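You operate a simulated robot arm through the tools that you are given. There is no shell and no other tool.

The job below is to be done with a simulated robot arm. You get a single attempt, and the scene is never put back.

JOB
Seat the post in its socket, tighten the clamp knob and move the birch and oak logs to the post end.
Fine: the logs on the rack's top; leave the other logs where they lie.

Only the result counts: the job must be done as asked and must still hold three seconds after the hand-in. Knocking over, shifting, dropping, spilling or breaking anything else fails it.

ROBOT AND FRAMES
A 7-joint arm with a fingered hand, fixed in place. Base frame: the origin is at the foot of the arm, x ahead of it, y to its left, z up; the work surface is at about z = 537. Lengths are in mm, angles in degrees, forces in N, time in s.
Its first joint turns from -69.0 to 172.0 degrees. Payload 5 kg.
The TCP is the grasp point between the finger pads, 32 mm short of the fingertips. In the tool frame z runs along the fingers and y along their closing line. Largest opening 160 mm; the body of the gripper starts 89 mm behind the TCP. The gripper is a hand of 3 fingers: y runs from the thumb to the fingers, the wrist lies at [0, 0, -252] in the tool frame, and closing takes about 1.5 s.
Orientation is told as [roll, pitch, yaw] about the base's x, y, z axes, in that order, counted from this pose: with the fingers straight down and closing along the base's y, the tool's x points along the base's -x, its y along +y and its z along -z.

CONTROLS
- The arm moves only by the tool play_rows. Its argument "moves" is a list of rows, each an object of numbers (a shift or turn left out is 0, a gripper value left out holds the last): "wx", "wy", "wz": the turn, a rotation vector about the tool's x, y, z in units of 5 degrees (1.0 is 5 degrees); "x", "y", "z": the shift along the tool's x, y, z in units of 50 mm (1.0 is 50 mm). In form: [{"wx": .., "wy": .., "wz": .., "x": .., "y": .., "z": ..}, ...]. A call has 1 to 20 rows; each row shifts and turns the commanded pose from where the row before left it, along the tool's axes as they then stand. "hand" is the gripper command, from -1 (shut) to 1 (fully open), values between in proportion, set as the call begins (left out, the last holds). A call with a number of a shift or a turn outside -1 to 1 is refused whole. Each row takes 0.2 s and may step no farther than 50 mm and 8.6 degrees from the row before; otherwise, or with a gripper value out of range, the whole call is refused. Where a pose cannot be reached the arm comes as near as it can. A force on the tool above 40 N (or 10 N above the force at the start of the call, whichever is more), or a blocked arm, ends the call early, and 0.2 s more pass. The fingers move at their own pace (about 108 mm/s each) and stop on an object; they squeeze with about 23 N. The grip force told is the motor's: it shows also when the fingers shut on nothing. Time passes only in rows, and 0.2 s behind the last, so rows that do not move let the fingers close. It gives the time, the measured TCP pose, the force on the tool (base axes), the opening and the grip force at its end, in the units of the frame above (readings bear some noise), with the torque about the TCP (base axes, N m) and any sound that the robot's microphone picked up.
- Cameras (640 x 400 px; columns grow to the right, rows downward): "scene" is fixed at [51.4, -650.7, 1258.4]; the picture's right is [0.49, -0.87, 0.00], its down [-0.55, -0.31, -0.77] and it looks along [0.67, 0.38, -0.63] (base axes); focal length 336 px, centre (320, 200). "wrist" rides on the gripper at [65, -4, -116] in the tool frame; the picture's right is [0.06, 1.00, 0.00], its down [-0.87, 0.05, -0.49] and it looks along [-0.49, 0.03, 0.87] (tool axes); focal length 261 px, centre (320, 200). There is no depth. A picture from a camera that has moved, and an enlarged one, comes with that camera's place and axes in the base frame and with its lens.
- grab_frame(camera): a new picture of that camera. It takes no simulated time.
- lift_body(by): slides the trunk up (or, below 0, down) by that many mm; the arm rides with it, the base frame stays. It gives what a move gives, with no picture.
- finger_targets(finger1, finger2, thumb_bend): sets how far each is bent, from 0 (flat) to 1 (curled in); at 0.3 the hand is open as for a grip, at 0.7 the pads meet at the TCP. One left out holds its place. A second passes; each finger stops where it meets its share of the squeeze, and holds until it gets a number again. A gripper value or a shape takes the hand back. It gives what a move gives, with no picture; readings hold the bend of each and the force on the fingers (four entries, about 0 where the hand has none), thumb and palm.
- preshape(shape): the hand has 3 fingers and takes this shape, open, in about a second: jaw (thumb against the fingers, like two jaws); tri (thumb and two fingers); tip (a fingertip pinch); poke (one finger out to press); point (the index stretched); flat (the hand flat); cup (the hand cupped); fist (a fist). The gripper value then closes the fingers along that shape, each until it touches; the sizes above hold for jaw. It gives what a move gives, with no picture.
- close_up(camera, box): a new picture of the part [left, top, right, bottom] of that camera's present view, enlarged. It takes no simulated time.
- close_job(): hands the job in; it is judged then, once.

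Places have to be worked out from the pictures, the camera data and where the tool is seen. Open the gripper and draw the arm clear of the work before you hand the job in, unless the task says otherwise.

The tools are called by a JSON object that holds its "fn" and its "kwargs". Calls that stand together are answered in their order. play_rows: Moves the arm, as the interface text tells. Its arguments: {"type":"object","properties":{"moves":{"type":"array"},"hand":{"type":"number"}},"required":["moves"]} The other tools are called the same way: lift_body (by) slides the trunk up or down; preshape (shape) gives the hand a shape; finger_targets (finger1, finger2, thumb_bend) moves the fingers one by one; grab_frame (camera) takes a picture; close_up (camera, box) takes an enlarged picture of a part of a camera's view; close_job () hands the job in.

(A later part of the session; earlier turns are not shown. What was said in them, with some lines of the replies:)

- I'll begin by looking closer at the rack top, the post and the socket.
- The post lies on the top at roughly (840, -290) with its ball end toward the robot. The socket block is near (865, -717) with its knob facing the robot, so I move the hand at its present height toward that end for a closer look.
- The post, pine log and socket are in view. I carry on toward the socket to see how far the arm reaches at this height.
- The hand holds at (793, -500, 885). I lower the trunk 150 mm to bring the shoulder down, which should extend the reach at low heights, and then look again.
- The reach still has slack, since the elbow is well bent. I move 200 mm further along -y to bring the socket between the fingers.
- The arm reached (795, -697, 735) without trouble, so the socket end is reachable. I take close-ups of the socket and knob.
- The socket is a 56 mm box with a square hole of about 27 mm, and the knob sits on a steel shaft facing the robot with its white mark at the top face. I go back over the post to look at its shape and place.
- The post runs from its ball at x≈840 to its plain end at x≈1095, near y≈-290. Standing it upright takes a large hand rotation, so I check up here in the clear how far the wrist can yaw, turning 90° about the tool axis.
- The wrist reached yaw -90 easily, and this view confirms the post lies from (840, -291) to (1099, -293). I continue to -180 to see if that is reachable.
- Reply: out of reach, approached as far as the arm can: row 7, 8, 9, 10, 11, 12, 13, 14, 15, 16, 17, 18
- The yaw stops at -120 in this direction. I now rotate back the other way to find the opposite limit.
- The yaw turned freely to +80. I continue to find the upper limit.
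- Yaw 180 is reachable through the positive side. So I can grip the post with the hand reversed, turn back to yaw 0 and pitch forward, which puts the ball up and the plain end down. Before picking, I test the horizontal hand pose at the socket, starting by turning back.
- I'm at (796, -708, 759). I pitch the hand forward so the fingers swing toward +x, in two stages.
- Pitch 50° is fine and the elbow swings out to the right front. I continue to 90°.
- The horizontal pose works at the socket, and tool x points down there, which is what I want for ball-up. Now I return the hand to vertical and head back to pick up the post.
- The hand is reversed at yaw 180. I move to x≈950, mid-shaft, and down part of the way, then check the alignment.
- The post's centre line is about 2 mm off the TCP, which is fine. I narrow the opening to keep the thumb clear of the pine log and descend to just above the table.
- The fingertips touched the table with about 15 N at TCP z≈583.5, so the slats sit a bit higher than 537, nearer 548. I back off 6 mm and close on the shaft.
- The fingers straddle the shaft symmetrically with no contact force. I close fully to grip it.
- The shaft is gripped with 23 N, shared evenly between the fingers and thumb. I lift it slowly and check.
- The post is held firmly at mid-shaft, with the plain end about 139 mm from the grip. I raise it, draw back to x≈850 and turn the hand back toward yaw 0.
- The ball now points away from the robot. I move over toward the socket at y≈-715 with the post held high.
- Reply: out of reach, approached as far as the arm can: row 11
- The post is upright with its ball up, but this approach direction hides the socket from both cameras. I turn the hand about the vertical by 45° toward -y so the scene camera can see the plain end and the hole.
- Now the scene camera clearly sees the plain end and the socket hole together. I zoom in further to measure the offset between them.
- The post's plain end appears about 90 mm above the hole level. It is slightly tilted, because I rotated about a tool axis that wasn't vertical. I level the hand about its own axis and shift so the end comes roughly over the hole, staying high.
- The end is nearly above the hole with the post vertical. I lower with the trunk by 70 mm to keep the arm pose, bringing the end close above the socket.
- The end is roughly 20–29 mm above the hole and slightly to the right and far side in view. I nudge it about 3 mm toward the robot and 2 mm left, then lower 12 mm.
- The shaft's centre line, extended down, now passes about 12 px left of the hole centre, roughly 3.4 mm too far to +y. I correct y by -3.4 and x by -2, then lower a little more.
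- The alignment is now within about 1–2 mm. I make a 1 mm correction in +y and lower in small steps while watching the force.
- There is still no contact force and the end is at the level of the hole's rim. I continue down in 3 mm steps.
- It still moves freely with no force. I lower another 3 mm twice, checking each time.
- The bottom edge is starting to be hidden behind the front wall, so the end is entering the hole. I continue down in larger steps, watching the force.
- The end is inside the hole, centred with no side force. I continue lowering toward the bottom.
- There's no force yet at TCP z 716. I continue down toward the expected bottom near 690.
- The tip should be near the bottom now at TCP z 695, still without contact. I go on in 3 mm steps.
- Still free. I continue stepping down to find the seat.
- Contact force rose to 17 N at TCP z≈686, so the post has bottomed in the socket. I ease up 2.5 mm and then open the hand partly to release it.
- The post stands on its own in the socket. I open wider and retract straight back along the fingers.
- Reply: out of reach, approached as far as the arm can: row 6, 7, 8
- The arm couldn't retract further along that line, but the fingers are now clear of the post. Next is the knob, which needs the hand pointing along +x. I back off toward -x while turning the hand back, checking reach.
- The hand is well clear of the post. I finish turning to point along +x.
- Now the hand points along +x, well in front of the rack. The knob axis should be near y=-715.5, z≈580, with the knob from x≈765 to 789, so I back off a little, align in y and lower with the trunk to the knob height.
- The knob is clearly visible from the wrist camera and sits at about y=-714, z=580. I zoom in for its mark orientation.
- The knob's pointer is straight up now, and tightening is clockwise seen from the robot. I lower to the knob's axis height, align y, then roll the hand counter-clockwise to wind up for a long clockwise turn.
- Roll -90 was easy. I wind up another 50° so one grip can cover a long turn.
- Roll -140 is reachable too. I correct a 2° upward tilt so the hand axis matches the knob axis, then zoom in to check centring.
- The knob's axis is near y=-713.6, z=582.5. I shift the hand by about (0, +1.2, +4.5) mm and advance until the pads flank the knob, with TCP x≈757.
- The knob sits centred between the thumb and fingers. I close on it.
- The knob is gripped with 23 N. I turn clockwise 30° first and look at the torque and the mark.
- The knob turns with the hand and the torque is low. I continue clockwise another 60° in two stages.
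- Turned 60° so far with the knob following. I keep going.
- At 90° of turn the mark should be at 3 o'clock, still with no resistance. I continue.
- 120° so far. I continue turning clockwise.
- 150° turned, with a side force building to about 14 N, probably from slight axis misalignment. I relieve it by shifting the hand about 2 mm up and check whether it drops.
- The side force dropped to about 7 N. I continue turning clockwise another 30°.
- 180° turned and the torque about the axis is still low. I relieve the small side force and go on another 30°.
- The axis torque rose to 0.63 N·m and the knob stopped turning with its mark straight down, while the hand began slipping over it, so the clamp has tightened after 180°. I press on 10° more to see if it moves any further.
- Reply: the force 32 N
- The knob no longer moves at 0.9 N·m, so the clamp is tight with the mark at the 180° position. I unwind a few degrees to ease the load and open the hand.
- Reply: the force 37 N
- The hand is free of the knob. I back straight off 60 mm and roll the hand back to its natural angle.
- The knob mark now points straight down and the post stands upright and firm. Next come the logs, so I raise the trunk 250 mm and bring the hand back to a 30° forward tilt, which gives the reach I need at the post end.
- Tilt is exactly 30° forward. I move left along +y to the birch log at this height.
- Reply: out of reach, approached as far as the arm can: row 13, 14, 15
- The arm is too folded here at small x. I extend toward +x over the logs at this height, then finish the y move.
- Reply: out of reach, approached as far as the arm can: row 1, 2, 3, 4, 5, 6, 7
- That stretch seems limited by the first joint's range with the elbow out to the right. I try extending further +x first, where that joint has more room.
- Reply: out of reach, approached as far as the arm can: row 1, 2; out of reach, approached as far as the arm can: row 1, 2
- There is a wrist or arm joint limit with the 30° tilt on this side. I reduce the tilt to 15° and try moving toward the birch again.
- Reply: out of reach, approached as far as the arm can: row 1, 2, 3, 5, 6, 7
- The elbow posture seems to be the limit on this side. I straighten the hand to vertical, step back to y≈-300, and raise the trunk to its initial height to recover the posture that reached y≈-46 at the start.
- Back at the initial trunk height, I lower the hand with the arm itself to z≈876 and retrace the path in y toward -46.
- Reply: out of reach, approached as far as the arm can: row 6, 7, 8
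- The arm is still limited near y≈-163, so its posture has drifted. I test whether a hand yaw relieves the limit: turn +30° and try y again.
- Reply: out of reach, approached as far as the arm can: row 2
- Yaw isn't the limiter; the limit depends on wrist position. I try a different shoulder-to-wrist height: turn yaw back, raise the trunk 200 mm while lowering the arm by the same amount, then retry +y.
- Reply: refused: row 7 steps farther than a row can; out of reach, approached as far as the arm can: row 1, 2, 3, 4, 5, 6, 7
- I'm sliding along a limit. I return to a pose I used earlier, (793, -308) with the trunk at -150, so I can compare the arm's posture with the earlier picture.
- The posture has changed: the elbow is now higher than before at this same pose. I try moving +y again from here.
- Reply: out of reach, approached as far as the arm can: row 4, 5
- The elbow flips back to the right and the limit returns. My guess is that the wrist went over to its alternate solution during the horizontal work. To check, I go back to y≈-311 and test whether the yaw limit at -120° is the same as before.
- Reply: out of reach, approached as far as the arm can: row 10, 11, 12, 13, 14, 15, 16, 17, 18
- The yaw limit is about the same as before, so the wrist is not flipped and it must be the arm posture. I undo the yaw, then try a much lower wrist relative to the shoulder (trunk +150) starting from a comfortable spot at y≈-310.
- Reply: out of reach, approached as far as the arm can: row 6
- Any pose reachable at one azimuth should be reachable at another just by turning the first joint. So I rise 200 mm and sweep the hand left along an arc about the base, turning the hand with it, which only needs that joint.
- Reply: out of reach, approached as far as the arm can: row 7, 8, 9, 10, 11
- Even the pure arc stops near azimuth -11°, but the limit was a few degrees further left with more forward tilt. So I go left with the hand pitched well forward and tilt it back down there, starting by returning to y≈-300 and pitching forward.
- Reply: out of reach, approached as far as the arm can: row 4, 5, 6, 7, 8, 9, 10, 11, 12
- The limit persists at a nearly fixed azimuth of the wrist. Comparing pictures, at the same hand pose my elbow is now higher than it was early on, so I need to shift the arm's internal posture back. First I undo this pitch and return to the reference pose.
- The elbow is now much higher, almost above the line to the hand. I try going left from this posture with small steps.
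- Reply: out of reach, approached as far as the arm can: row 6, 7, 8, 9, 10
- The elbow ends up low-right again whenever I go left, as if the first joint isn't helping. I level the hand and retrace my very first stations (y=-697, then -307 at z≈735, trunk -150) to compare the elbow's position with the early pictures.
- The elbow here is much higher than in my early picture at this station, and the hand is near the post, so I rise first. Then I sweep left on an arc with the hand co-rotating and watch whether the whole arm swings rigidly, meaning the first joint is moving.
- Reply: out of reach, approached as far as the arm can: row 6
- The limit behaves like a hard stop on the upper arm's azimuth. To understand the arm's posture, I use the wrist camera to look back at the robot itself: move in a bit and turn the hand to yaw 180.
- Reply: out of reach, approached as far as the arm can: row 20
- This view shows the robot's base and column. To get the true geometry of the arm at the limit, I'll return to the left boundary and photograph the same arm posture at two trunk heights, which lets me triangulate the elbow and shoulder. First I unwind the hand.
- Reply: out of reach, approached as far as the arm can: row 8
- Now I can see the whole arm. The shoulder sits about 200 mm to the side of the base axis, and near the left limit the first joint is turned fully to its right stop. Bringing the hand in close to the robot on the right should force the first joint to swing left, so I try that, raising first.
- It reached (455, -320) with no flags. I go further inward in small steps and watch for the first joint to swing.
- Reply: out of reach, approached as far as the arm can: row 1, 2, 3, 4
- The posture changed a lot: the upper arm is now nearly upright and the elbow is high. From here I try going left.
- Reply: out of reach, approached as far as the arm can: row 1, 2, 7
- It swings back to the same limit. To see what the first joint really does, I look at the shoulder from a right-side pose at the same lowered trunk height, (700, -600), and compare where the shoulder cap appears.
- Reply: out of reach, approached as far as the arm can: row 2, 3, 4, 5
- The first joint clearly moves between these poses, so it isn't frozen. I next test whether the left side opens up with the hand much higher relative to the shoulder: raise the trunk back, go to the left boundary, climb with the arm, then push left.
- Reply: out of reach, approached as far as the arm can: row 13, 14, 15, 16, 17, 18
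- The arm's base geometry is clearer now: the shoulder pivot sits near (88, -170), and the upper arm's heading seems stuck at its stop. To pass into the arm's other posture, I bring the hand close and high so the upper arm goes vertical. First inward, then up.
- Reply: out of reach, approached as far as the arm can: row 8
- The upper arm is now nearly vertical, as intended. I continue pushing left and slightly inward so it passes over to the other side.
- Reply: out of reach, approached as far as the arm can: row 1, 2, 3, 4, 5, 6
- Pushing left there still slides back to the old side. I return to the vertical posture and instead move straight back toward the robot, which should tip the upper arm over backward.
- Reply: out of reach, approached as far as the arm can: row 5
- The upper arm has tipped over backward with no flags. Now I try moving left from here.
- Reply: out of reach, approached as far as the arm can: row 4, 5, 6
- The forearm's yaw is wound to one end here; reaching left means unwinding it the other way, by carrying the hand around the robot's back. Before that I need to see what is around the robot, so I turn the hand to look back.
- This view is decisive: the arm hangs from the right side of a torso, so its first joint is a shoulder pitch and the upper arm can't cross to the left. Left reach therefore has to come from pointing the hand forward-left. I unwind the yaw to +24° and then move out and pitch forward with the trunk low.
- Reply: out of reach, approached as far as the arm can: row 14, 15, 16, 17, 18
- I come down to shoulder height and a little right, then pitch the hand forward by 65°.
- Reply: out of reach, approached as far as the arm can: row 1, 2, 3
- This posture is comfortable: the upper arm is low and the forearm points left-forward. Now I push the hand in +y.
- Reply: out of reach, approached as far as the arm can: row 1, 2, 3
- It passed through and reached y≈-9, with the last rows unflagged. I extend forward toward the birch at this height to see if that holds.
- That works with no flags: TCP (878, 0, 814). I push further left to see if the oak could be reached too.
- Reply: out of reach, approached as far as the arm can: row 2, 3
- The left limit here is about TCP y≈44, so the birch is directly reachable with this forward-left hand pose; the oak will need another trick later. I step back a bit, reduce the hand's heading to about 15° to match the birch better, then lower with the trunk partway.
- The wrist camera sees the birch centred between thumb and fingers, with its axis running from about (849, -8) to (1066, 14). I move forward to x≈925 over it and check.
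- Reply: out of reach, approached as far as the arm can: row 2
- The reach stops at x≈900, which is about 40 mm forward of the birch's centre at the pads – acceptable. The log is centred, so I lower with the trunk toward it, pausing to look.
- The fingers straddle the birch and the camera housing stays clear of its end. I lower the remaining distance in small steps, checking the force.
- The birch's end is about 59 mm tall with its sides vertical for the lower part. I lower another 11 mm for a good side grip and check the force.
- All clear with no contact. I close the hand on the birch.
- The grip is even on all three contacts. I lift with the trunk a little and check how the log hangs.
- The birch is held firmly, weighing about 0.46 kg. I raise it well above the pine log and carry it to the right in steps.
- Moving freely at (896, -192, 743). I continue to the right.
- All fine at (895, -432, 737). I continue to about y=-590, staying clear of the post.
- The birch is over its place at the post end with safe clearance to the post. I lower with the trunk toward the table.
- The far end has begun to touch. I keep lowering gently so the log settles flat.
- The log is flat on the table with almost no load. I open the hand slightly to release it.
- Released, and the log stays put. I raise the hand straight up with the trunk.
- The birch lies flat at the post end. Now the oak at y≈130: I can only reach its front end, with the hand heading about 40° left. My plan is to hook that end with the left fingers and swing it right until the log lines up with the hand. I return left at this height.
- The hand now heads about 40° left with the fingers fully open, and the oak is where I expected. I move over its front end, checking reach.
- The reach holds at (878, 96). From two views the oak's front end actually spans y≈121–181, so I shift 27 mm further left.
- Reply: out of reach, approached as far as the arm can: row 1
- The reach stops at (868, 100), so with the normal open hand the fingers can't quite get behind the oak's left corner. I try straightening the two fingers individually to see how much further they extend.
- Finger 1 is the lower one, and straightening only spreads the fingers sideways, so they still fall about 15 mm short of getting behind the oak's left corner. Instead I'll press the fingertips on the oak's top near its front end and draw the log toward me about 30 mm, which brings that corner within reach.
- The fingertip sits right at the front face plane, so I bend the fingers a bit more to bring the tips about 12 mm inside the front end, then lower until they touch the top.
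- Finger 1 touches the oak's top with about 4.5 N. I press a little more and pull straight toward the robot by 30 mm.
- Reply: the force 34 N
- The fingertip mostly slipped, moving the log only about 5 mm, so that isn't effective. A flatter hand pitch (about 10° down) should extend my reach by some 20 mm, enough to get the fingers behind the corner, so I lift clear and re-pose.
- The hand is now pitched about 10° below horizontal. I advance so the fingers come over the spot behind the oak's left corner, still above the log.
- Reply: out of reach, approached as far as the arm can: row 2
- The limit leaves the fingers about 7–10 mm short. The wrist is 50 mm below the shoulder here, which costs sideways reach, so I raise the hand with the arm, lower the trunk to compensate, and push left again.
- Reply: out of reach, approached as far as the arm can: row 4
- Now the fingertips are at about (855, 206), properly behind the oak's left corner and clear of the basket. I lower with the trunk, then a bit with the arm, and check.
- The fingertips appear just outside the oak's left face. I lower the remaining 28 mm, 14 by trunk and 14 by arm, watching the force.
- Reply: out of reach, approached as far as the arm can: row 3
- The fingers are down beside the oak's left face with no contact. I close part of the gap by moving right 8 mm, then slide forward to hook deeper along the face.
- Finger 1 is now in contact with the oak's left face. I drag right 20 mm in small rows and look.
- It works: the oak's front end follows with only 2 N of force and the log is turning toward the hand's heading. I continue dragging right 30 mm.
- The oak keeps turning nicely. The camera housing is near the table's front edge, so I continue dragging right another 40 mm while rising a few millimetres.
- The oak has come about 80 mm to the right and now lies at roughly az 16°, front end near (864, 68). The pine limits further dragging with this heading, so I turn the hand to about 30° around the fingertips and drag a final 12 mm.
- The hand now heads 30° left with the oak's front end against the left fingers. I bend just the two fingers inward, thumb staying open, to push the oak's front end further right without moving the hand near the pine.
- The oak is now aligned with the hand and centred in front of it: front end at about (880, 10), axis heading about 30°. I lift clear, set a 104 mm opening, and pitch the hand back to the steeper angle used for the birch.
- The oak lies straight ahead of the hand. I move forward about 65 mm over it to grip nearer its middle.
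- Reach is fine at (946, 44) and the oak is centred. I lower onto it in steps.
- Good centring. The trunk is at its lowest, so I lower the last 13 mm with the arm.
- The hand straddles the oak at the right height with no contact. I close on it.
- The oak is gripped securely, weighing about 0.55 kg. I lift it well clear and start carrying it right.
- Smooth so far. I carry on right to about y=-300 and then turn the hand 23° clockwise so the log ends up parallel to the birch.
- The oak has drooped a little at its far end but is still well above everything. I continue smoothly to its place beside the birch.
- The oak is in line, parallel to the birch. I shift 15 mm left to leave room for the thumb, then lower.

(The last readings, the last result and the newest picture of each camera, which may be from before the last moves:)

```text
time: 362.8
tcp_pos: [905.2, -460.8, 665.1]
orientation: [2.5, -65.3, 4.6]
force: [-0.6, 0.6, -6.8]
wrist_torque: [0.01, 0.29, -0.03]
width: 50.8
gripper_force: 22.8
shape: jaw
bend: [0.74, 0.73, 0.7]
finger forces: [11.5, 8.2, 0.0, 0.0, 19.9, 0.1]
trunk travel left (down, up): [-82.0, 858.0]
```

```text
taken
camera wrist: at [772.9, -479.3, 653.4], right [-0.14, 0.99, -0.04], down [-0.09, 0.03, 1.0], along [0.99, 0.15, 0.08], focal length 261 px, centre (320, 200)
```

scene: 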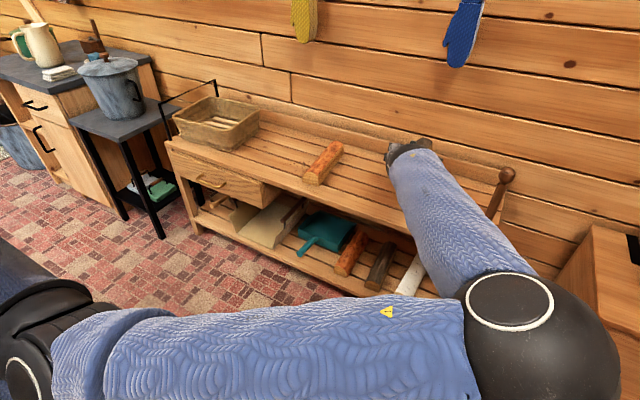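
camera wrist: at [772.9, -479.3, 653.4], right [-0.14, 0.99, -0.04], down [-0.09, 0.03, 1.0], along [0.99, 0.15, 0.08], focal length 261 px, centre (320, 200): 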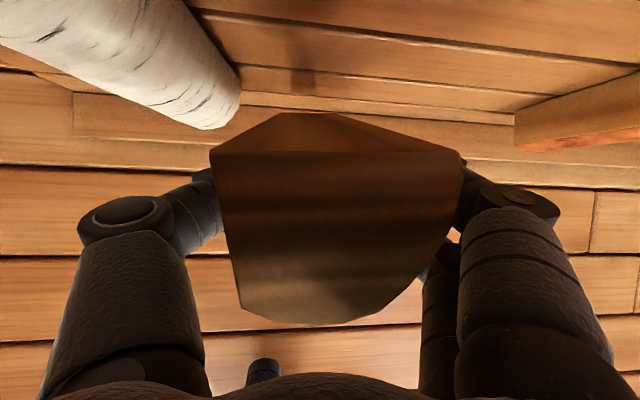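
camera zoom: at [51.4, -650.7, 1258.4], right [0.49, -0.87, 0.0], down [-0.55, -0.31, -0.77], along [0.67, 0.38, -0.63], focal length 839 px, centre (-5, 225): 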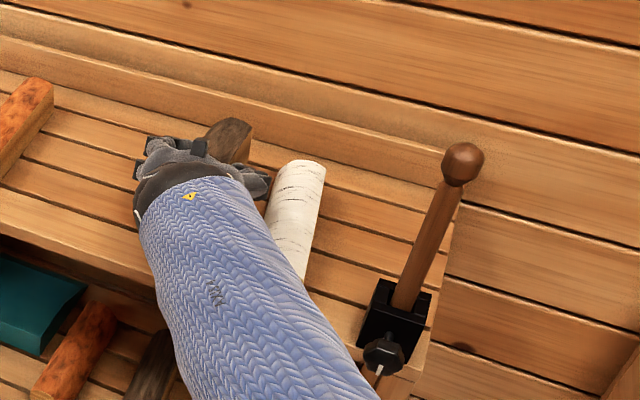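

There is a clear gap to the birch. I keep lowering in steps as the far end comes to the table.

{"fn": "lift_body", "kwargs": {"by": -20}}

{"fn": "lift_body", "kwargs": {"by": -15}}

{"fn": "lift_body", "kwargs": {"by": -12}}

{"fn": "grab_frame", "kwargs": {"camera": "wrist"}}

```text
time: 363.5
tcp_pos: [904.6, -461.6, 644.4]
orientation: [2.4, -65.1, 4.6]
force: [-0.3, 0.3, -4.8]
wrist_torque: [0.02, 0.29, -0.04]
width: 50.9
gripper_force: 23.1
shape: jaw
bend: [0.74, 0.73, 0.7]
finger forces: [11.3, 8.1, 0.0, 0.0, 19.8, 0.0]
trunk travel left (down, up): [-62.0, 878.0]
```

```text
time: 364.1
tcp_pos: [903.9, -461.3, 629.8]
orientation: [2.4, -65.3, 4.7]
force: [0.3, -0.8, -4.0]
wrist_torque: [-0.01, 0.17, -0.05]
width: 50.9
gripper_force: 22.7
shape: jaw
bend: [0.74, 0.73, 0.7]
finger forces: [11.1, 9.2, 0.0, 0.0, 20.2, 0.0]
trunk travel left (down, up): [-47.0, 893.0]
```

```text
time: 364.7
tcp_pos: [904.9, -460.7, 617.8]
orientation: [2.4, -65.2, 4.7]
force: [0.6, 0.7, -3.5]
wrist_torque: [0.08, -0.02, -0.03]
width: 51.3
gripper_force: 23.0
shape: jaw
bend: [0.73, 0.74, 0.7]
finger forces: [9.9, 12.2, 0.0, 0.0, 21.3, 0.0]
trunk travel left (down, up): [-35.0, 905.0]
```

```text
taken
camera wrist: at [772.9, -479.3, 606.3], right [-0.14, 0.99, -0.04], down [-0.09, 0.03, 1.0], along [0.99, 0.15, 0.08], focal length 261 px, centre (320, 200)
```

wrist: 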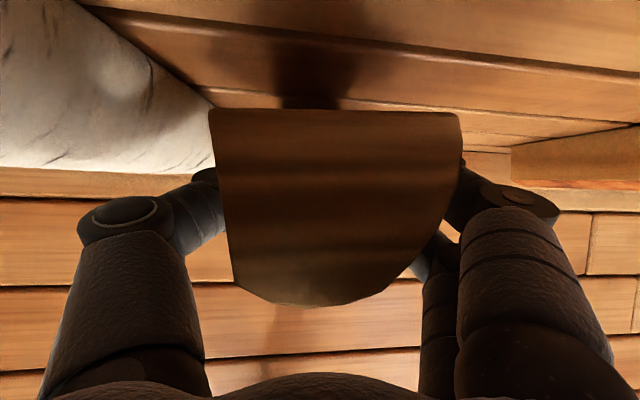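

The log is levelling as it settles. I lower the last 28 mm gently.

{"fn": "lift_body", "kwargs": {"by": -12}}

{"fn": "lift_body", "kwargs": {"by": -8}}

{"fn": "lift_body", "kwargs": {"by": -6}}

{"fn": "grab_frame", "kwargs": {"camera": "wrist"}}

```text
time: 365.3
tcp_pos: [904.5, -461.0, 605.8]
orientation: [2.4, -65.2, 4.6]
force: [0.5, -0.2, -3.0]
wrist_torque: [0.13, -0.18, 0.03]
width: 51.4
gripper_force: 23.0
shape: jaw
bend: [0.73, 0.74, 0.7]
finger forces: [9.1, 11.8, 0.1, 0.0, 21.2, 0.1]
trunk travel left (down, up): [-23.0, 917.0]
```

```text
time: 365.9
tcp_pos: [904.8, -461.2, 597.6]
orientation: [2.4, -65.2, 4.7]
force: [0.2, 0.7, -1.3]
wrist_torque: [0.14, -0.18, 0.07]
width: 51.6
gripper_force: 23.3
shape: jaw
bend: [0.73, 0.74, 0.7]
finger forces: [8.9, 11.7, 0.0, 0.0, 21.1, 0.0]
trunk travel left (down, up): [-15.0, 925.0]
```

```text
time: 366.4
tcp_pos: [905.0, -460.9, 593.6]
orientation: [2.5, -65.3, 4.6]
force: [-0.8, -0.7, 6.0]
wrist_torque: [0.28, -0.32, -0.02]
width: 51.3
gripper_force: 23.4
shape: jaw
bend: [0.73, 0.74, 0.7]
finger forces: [9.5, 14.8, 0.0, 0.0, 22.4, 0.0]
trunk travel left (down, up): [-9.0, 931.0]
```

```text
taken
camera wrist: at [772.7, -479.3, 581.6], right [-0.14, 0.99, -0.04], down [-0.09, 0.03, 1.0], along [0.99, 0.15, 0.08], focal length 261 px, centre (320, 200)
```

wrist: 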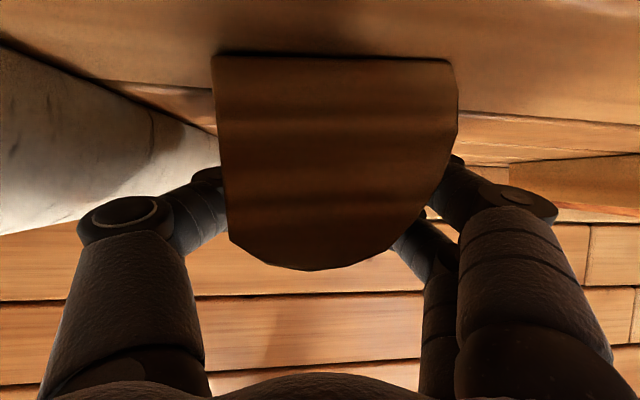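

The oak rests flat on the rack. I open the hand slightly to release it.

{"fn": "play_rows", "kwargs": {"moves": [{}, {}, {}, {}], "hand": -0.08}}

{"fn": "grab_frame", "kwargs": {"camera": "wrist"}}

{"fn": "lift_body", "kwargs": {"by": 20}}

{"fn": "lift_body", "kwargs": {"by": 150}}

{"fn": "grab_frame", "kwargs": {"camera": "scene"}}

{"fn": "close_up", "kwargs": {"camera": "scene", "box": [360, 110, 540, 270]}}

```text
time: 367.4
tcp_pos: [904.9, -462.4, 591.4]
orientation: [2.5, -65.2, 4.6]
force: [-0.2, -0.6, -0.1]
wrist_torque: [0.05, -0.05, 0.0]
width: 72.9
gripper_force: 0.0
shape: jaw
bend: [0.73, 0.73, 0.7]
finger forces: [0.0, 0.0, 0.0, 0.0, 0.1, 0.0]
trunk travel left (down, up): [-9.0, 931.0]
```

```text
taken
camera wrist: at [772.7, -479.3, 580.3], right [-0.14, 0.99, -0.04], down [-0.09, 0.03, 1.0], along [0.99, 0.15, 0.08], focal length 261 px, centre (320, 200)
```

wrist: 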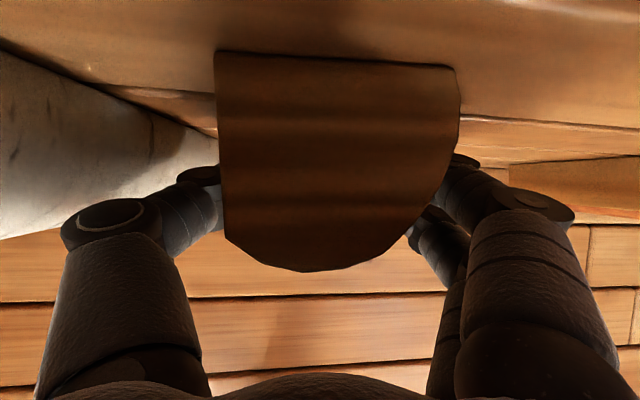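

```text
time: 368.1
tcp_pos: [904.8, -461.4, 612.0]
orientation: [2.3, -65.2, 4.5]
force: [0.1, 0.3, 0.3]
wrist_torque: [0.0, -0.02, 0.01]
width: 73.1
gripper_force: 0.0
shape: jaw
bend: [0.73, 0.73, 0.7]
finger forces: [0.0, 0.0, 0.0, 0.1, 0.0, 0.0]
trunk travel left (down, up): [-29.0, 911.0]
```

```text
time: 369.9
tcp_pos: [905.3, -460.2, 761.7]
orientation: [2.4, -65.2, 4.6]
force: [0.0, -0.4, -0.7]
wrist_torque: [0.01, 0.0, 0.02]
width: 73.0
gripper_force: 0.1
shape: jaw
bend: [0.73, 0.73, 0.7]
finger forces: [0.0, 0.0, 0.0, 0.0, 0.1, 0.0]
trunk travel left (down, up): [-179.0, 761.0]
```

```text
taken
```

scene: 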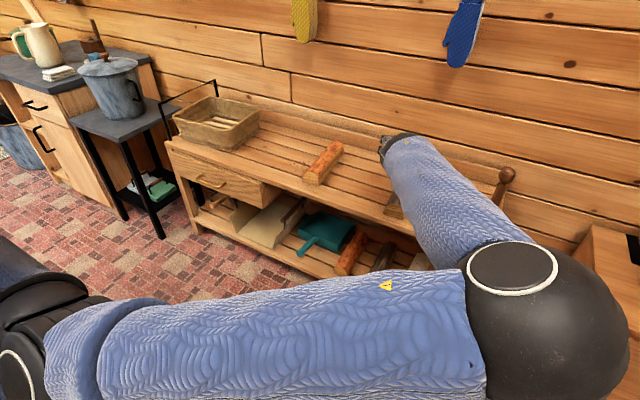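

```text
2.50 times, centred on (450, 190) of scene
camera zoom: at [51.4, -650.7, 1258.4], right [0.49, -0.87, 0.0], down [-0.55, -0.31, -0.77], along [0.67, 0.38, -0.63], focal length 839 px, centre (-5, 225)
```

zoom: 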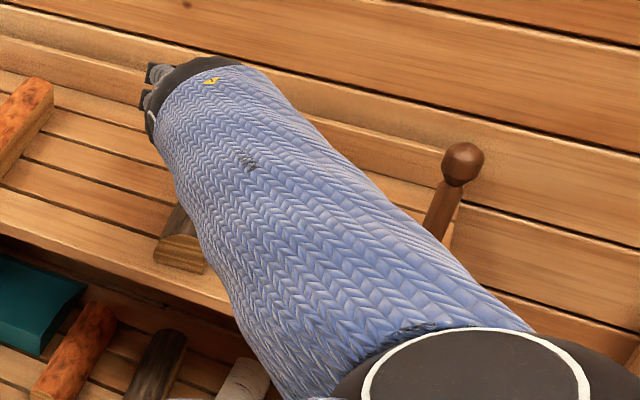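

Both logs are placed. I lift the arm well clear, open the hand fully and draw back, then inspect the whole rack.

{"fn": "lift_body", "kwargs": {"by": 250}}

{"fn": "play_rows", "kwargs": {"moves": [{"z": -0.8}, {"z": -0.8}, {"z": -0.8}, {"z": -0.8}, {"z": -0.8}, {}], "hand": 1}}

{"fn": "grab_frame", "kwargs": {"camera": "scene"}}

{"fn": "grab_frame", "kwargs": {"camera": "wrist"}}

```text
time: 372.4
tcp_pos: [905.7, -461.5, 1010.4]
orientation: [2.4, -65.2, 4.6]
force: [0.8, -0.2, -0.4]
wrist_torque: [0.0, -0.02, 0.02]
width: 73.0
gripper_force: 0.0
shape: jaw
bend: [0.73, 0.73, 0.7]
finger forces: [0.0, 0.0, 0.0, 0.0, 0.0, 0.1]
trunk travel left (down, up): [-429.0, 511.0]
```

```text
time: 373.9
tcp_pos: [725.7, -482.0, 1093.5]
orientation: [2.4, -65.1, 4.6]
force: [0.0, -0.2, -0.1]
wrist_torque: [0.03, -0.01, -0.01]
width: 160.0
gripper_force: 0.0
shape: jaw
bend: [0.3, 0.3, 0.3]
finger forces: [0.0, 0.0, 0.0, 0.0, 0.1, 0.1]
trunk travel left (down, up): [-429.0, 511.0]
```

```text
taken
```

scene: 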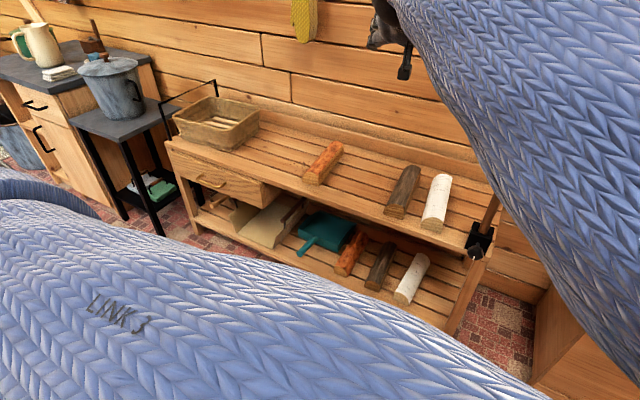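

```text
taken
camera wrist: at [594.1, -499.9, 1082.5], right [-0.14, 0.99, -0.04], down [-0.09, 0.03, 1.0], along [0.99, 0.15, 0.08], focal length 261 px, centre (320, 200)
```

wrist: 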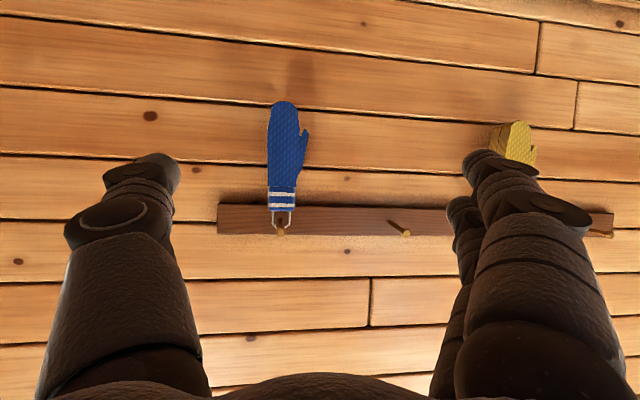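

Everything stands correctly: the pine is untouched and the oak and birch are on the rack's top on the post side. To have the logs clearly at the post end, I'll gently push them closer using the outside of the open thumb. First I bring the hand over the free area left of the oak.

{"fn": "play_rows", "kwargs": {"moves": [{"z": 0.8}, {"z": 0.8}, {"z": 0.8}, {"z": 0.8}, {"z": 0.8}, {"z": 0.213, "y": 0.675, "x": -0.0975}, {"z": 0.213, "y": 0.675, "x": -0.0975}, {"z": 0.213, "y": 0.675, "x": -0.0975}, {"z": 0.213, "y": 0.675, "x": -0.0975}, {}]}}

{"fn": "lift_body", "kwargs": {"by": -300}}

{"fn": "grab_frame", "kwargs": {"camera": "scene"}}

{"fn": "grab_frame", "kwargs": {"camera": "wrist"}}

```text
time: 376.1
tcp_pos: [935.1, -321.2, 1011.6]
orientation: [2.4, -65.2, 4.6]
force: [0.9, -0.5, -0.7]
wrist_torque: [0.02, 0.02, 0.0]
width: 160.0
gripper_force: 0.1
shape: jaw
bend: [0.3, 0.3, 0.3]
finger forces: [0.0, 0.0, 0.1, 0.1, 0.0, 0.0]
trunk travel left (down, up): [-429.0, 511.0]
```

```text
time: 379.1
tcp_pos: [934.5, -320.7, 711.2]
orientation: [2.4, -65.2, 4.7]
force: [0.3, -0.2, 0.4]
wrist_torque: [-0.02, -0.03, -0.01]
width: 159.7
gripper_force: 0.0
shape: jaw
bend: [0.3, 0.3, 0.3]
finger forces: [0.1, 0.0, 0.0, 0.1, 0.0, 0.0]
trunk travel left (down, up): [-129.0, 810.0]
```

```text
taken
```

scene: 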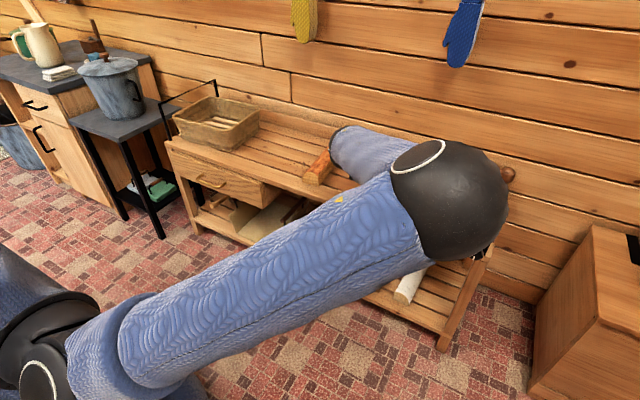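

```text
taken
camera wrist: at [802.2, -339.8, 700.7], right [-0.14, 0.99, -0.04], down [-0.09, 0.03, 1.0], along [0.99, 0.15, 0.08], focal length 261 px, centre (320, 200)
```

wrist: 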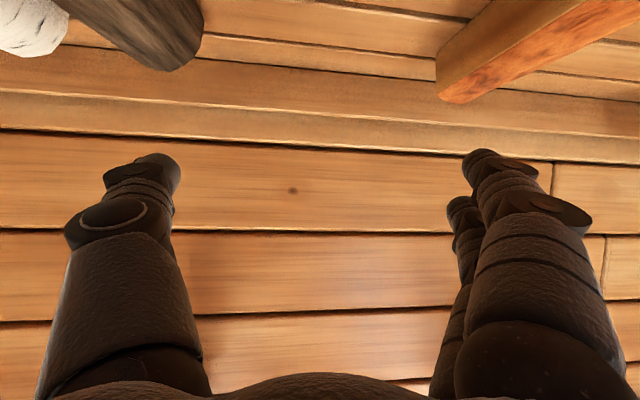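

The oak's left face is near y=-430, about 10 mm from the thumb's outer side. I shift 12 mm left for clearance and lower to the table level.

{"fn": "play_rows", "kwargs": {"moves": [{"z": 0.027, "y": 0.238, "x": -0.012}, {}]}}

{"fn": "lift_body", "kwargs": {"by": -90}}

{"fn": "grab_frame", "kwargs": {"camera": "wrist"}}

{"fn": "lift_body", "kwargs": {"by": -28}}

{"fn": "grab_frame", "kwargs": {"camera": "wrist"}}

```text
time: 379.6
tcp_pos: [933.7, -309.8, 712.3]
orientation: [2.5, -65.2, 4.7]
force: [0.1, 0.1, -0.2]
wrist_torque: [0.0, -0.03, 0.02]
width: 160.2
gripper_force: 0.1
shape: jaw
bend: [0.3, 0.3, 0.3]
finger forces: [0.0, 0.0, 0.1, 0.1, 0.1, 0.1]
trunk travel left (down, up): [-129.0, 810.0]
```

```text
time: 380.9
tcp_pos: [934.7, -308.9, 621.6]
orientation: [2.4, -65.2, 4.7]
force: [-0.8, 0.0, 0.0]
wrist_torque: [0.01, 0.01, 0.01]
width: 160.0
gripper_force: 0.1
shape: jaw
bend: [0.3, 0.3, 0.3]
finger forces: [0.0, 0.1, 0.0, 0.0, 0.0, 0.0]
trunk travel left (down, up): [-39.0, 901.0]
```

```text
taken
camera wrist: at [802.0, -327.8, 610.7], right [-0.14, 0.99, -0.04], down [-0.09, 0.03, 1.0], along [0.99, 0.15, 0.08], focal length 261 px, centre (320, 200)
```

wrist: 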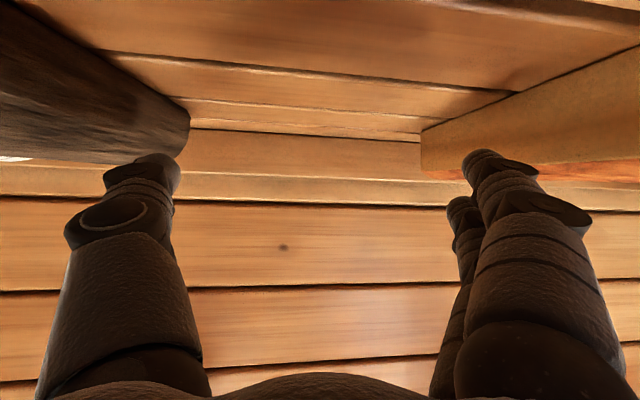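

```text
time: 381.6
tcp_pos: [934.6, -309.6, 592.4]
orientation: [2.4, -65.3, 4.8]
force: [0.3, -0.1, 0.9]
wrist_torque: [-0.02, 0.04, 0.02]
width: 159.7
gripper_force: 0.1
shape: jaw
bend: [0.3, 0.3, 0.3]
finger forces: [0.1, 0.1, 0.0, 0.0, 0.0, 0.0]
trunk travel left (down, up): [-11.0, 929.0]
```

```text
taken
camera wrist: at [802.0, -327.8, 582.7], right [-0.14, 0.99, -0.04], down [-0.09, 0.03, 1.0], along [0.99, 0.15, 0.08], focal length 261 px, centre (320, 200)
```

wrist: 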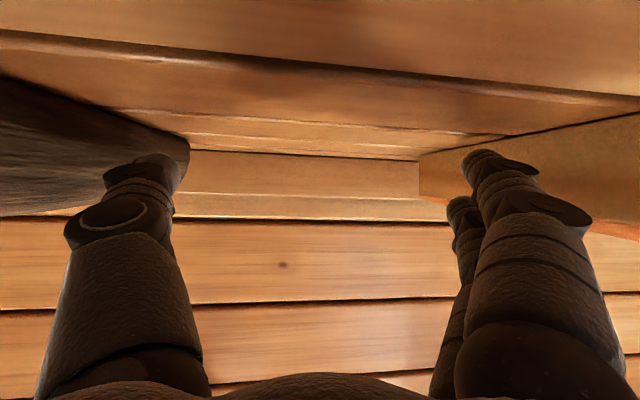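

The hand is beside the oak, with the pine well away on the other side. I push toward the post 55 mm in small rows and check.

{"fn": "play_rows", "kwargs": {"moves": [{"z": -0.0122, "y": -0.11, "x": 0.0055}, {"z": -0.0122, "y": -0.11, "x": 0.0055}, {"z": -0.0122, "y": -0.11, "x": 0.0055}, {"z": -0.0122, "y": -0.11, "x": 0.0055}, {"z": -0.0122, "y": -0.11, "x": 0.0055}, {"z": -0.0122, "y": -0.11, "x": 0.0055}, {"z": -0.0122, "y": -0.11, "x": 0.0055}, {"z": -0.0122, "y": -0.11, "x": 0.0055}, {"z": -0.0122, "y": -0.11, "x": 0.0055}, {"z": -0.0122, "y": -0.11, "x": 0.0055}, {}]}}

{"fn": "grab_frame", "kwargs": {"camera": "wrist"}}

{"fn": "close_up", "kwargs": {"camera": "scene", "box": [340, 110, 540, 270]}}

```text
time: 384.0
tcp_pos: [933.2, -365.0, 593.3]
orientation: [2.3, -65.1, 4.7]
force: [-0.2, 2.8, 2.7]
wrist_torque: [-0.2, -0.06, 0.07]
width: 159.7
gripper_force: 0.0
shape: jaw
bend: [0.3, 0.3, 0.31]
finger forces: [0.0, 0.0, 0.0, 0.0, 3.3, 0.0]
trunk travel left (down, up): [-11.0, 929.0]
```

```text
taken
camera wrist: at [801.2, -383.5, 582.5], right [-0.14, 0.99, -0.04], down [-0.09, 0.03, 1.0], along [0.99, 0.15, 0.08], focal length 261 px, centre (320, 200)
```

wrist: 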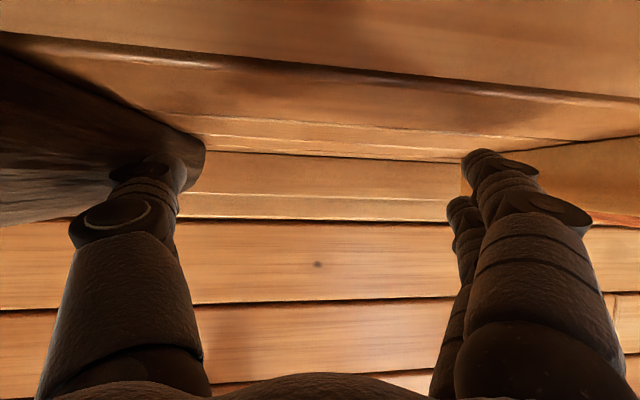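

```text
2.50 times, centred on (440, 190) of scene
camera zoom: at [51.4, -650.7, 1258.4], right [0.49, -0.87, 0.0], down [-0.55, -0.31, -0.77], along [0.67, 0.38, -0.63], focal length 839 px, centre (20, 225)
```

zoom: 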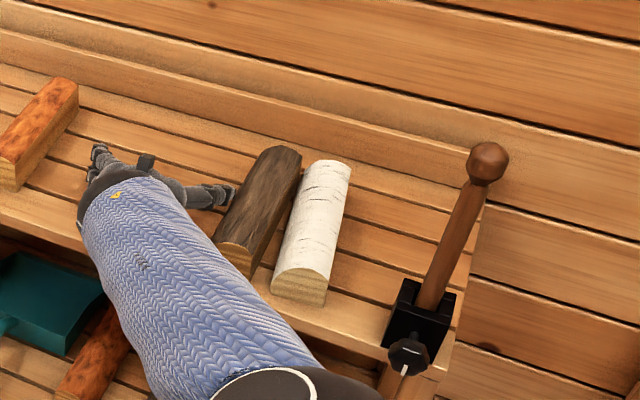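

The oak has come up to the birch and both lie parallel. I push another 25 mm and look again.

{"fn": "play_rows", "kwargs": {"moves": [{"z": -0.0111, "y": -0.1, "x": 0.005}, {"z": -0.0111, "y": -0.1, "x": 0.005}, {"z": -0.0111, "y": -0.1, "x": 0.005}, {"z": -0.0111, "y": -0.1, "x": 0.005}, {"z": -0.0111, "y": -0.1, "x": 0.005}, {}]}}

{"fn": "close_up", "kwargs": {"camera": "scene", "box": [340, 110, 540, 270]}}

```text
time: 385.4
tcp_pos: [933.6, -390.9, 592.8]
orientation: [2.5, -65.2, 4.7]
force: [0.8, 4.0, 1.5]
wrist_torque: [-0.03, -0.06, 0.22]
width: 159.2
gripper_force: 0.1
shape: jaw
bend: [0.3, 0.3, 0.31]
finger forces: [0.0, 0.0, 0.1, 0.0, 4.0, 0.0]
trunk travel left (down, up): [-11.0, 929.0]
```

```text
2.50 times, centred on (440, 190) of scene
camera zoom: at [51.4, -650.7, 1258.4], right [0.49, -0.87, 0.0], down [-0.55, -0.31, -0.77], along [0.67, 0.38, -0.63], focal length 839 px, centre (20, 225)
```

zoom: 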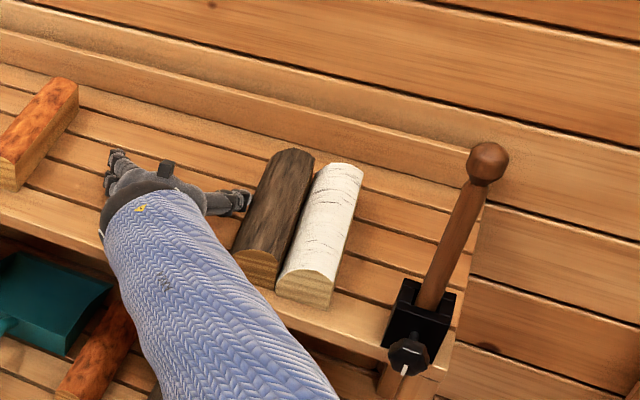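

Both logs move together with only 4 N. The birch still has about 60 mm to the socket, so I push 25 mm more and stop there.

{"fn": "play_rows", "kwargs": {"moves": [{"z": -0.0111, "y": -0.1, "x": 0.005}, {"z": -0.0111, "y": -0.1, "x": 0.005}, {"z": -0.0111, "y": -0.1, "x": 0.005}, {"z": -0.0111, "y": -0.1, "x": 0.005}, {"z": -0.0111, "y": -0.1, "x": 0.005}, {}]}}

{"fn": "close_up", "kwargs": {"camera": "scene", "box": [340, 110, 540, 270]}}

```text
time: 386.8
tcp_pos: [934.0, -415.7, 592.6]
orientation: [2.2, -65.2, 4.7]
force: [0.4, 4.4, 3.4]
wrist_torque: [-0.15, -0.09, 0.18]
width: 159.3
gripper_force: 0.1
shape: jaw
bend: [0.3, 0.3, 0.31]
finger forces: [0.0, 0.0, 0.1, 0.0, 4.9, 0.0]
trunk travel left (down, up): [-11.0, 929.0]
```

```text
2.50 times, centred on (440, 190) of scene
camera zoom: at [51.4, -650.7, 1258.4], right [0.49, -0.87, 0.0], down [-0.55, -0.31, -0.77], along [0.67, 0.38, -0.63], focal length 839 px, centre (20, 225)
```

zoom: 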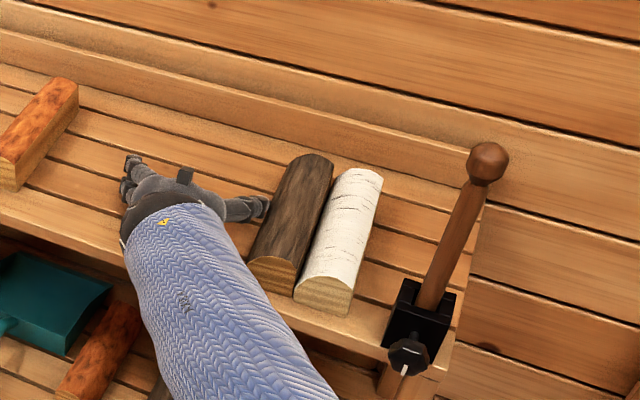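

Both logs now lie close to the post. I back the hand off 20 mm to the left, lift clear and withdraw.

{"fn": "play_rows", "kwargs": {"moves": [{"z": 0.022, "y": 0.2, "x": -0.01}, {"z": 0.022, "y": 0.2, "x": -0.01}, {}]}}

{"fn": "lift_body", "kwargs": {"by": 200}}

{"fn": "lift_body", "kwargs": {"by": 220}}

{"fn": "play_rows", "kwargs": {"moves": [{"z": -0.8}, {"z": -0.8}, {"z": -0.8}, {"z": -0.8}, {"z": -0.8}, {}], "hand": 1}}

{"fn": "grab_frame", "kwargs": {"camera": "scene"}}

```text
time: 387.6
tcp_pos: [933.9, -395.9, 591.1]
orientation: [2.4, -65.2, 4.7]
force: [0.5, 0.4, 0.9]
wrist_torque: [0.03, -0.02, -0.02]
width: 160.0
gripper_force: 0.1
shape: jaw
bend: [0.3, 0.3, 0.3]
finger forces: [0.0, 0.1, 0.0, 0.1, 0.0, 0.1]
trunk travel left (down, up): [-11.0, 929.0]
```

```text
time: 389.8
tcp_pos: [933.8, -396.4, 790.8]
orientation: [2.4, -65.2, 4.6]
force: [-0.8, -0.2, -0.8]
wrist_torque: [-0.02, 0.01, 0.01]
width: 159.7
gripper_force: 0.1
shape: jaw
bend: [0.3, 0.3, 0.3]
finger forces: [0.1, 0.0, 0.1, 0.0, 0.1, 0.0]
trunk travel left (down, up): [-211.0, 728.0]
```

```text
time: 392.1
tcp_pos: [934.5, -394.4, 1010.6]
orientation: [2.3, -65.1, 4.7]
force: [0.2, 0.0, -0.4]
wrist_torque: [-0.01, 0.01, -0.01]
width: 160.0
gripper_force: 0.0
shape: jaw
bend: [0.3, 0.3, 0.3]
finger forces: [0.1, 0.0, 0.0, 0.0, 0.1, 0.0]
trunk travel left (down, up): [-431.0, 509.0]
```

```text
time: 393.5
tcp_pos: [753.6, -417.2, 1094.0]
orientation: [2.4, -65.1, 4.5]
force: [0.1, 0.2, 0.2]
wrist_torque: [0.04, 0.0, 0.01]
width: 159.9
gripper_force: 0.1
shape: jaw
bend: [0.3, 0.3, 0.3]
finger forces: [0.0, 0.1, 0.1, 0.0, 0.1, 0.0]
trunk travel left (down, up): [-431.0, 509.0]
```

```text
taken
```

scene: 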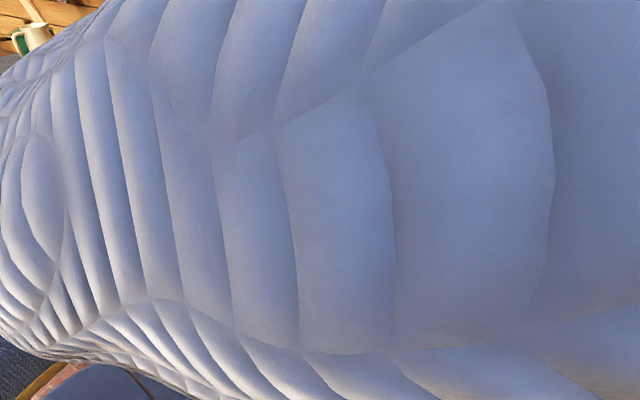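

The arm now blocks the scene camera. I raise the trunk further so I can verify the final state.

{"fn": "lift_body", "kwargs": {"by": 200}}

{"fn": "grab_frame", "kwargs": {"camera": "scene"}}

{"fn": "close_up", "kwargs": {"camera": "scene", "box": [370, 130, 530, 290]}}

{"fn": "close_up", "kwargs": {"camera": "scene", "box": [160, 80, 400, 240]}}

```text
time: 395.7
tcp_pos: [754.8, -417.0, 1293.7]
orientation: [2.4, -65.2, 4.6]
force: [-0.1, -0.2, -0.2]
wrist_torque: [0.04, -0.03, 0.03]
width: 159.9
gripper_force: 0.0
shape: jaw
bend: [0.3, 0.3, 0.3]
finger forces: [0.1, 0.0, 0.1, 0.0, 0.0, 0.1]
trunk travel left (down, up): [-631.0, 309.0]
```

```text
taken
```

scene: 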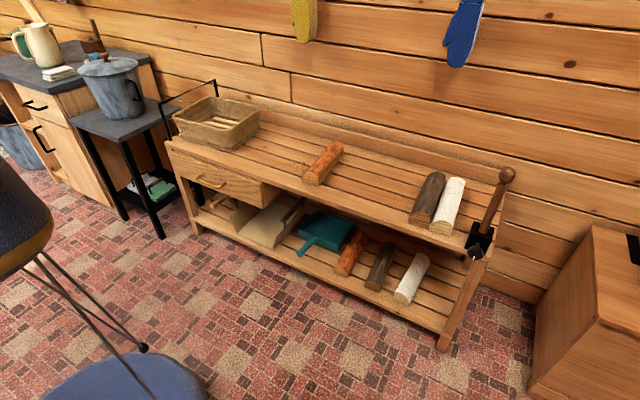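

```text
2.50 times, centred on (450, 210) of scene
camera zoom: at [51.4, -650.7, 1258.4], right [0.49, -0.87, 0.0], down [-0.55, -0.31, -0.77], along [0.67, 0.38, -0.63], focal length 839 px, centre (-5, 175)
```

zoom: 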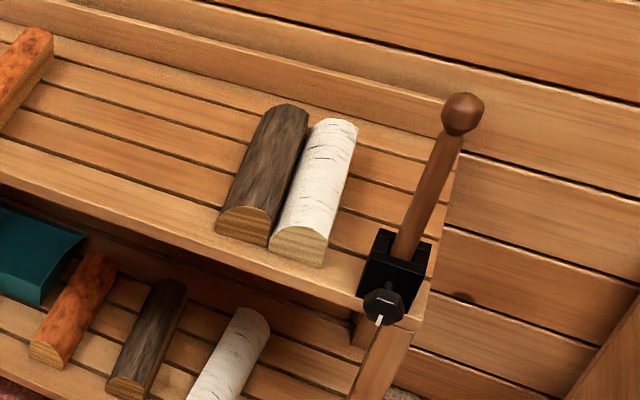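

```text
2.50 times, centred on (280, 160) of scene
camera zoom: at [51.4, -650.7, 1258.4], right [0.49, -0.87, 0.0], down [-0.55, -0.31, -0.77], along [0.67, 0.38, -0.63], focal length 839 px, centre (420, 300)
```

zoom: 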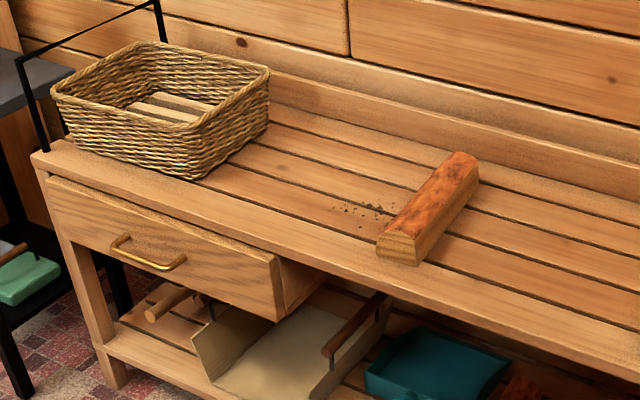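

The final view checks out. The post is upright in its socket with the clamp knob turned down tight, and the oak and birch lie flat on the rack's top beside the post. The pine, the basket and the lower-shelf logs are unmoved, and the open hand is well clear, so I hand the job in.

{"fn": "close_job", "kwargs": {}}

```text
The job is handed in.
```

The job is handed in, and I could see nothing left undone in the last pictures.

- **Post:** It is seated to the bottom of the socket, upright with the ball end up.
- **Clamp knob:** I turned it clockwise about 180° until it stopped, and it would not move further at about 0.9 N·m. The white mark now points straight down. No click or other sound was reported, so I am relying on the torque and the stop.
- **Logs:** The birch and oak lie flat and side by side on the rack's top, next to the post. The birch is about 35 mm from the socket. I could not reach the oak where it first lay, so I dragged its front end across the top before lifting it. I also pushed both logs the last stretch toward the post with the side of the thumb.
- **Everything else:** The pine log, the basket and the logs on the lower shelf look unmoved. The hand is open and well above the rack.
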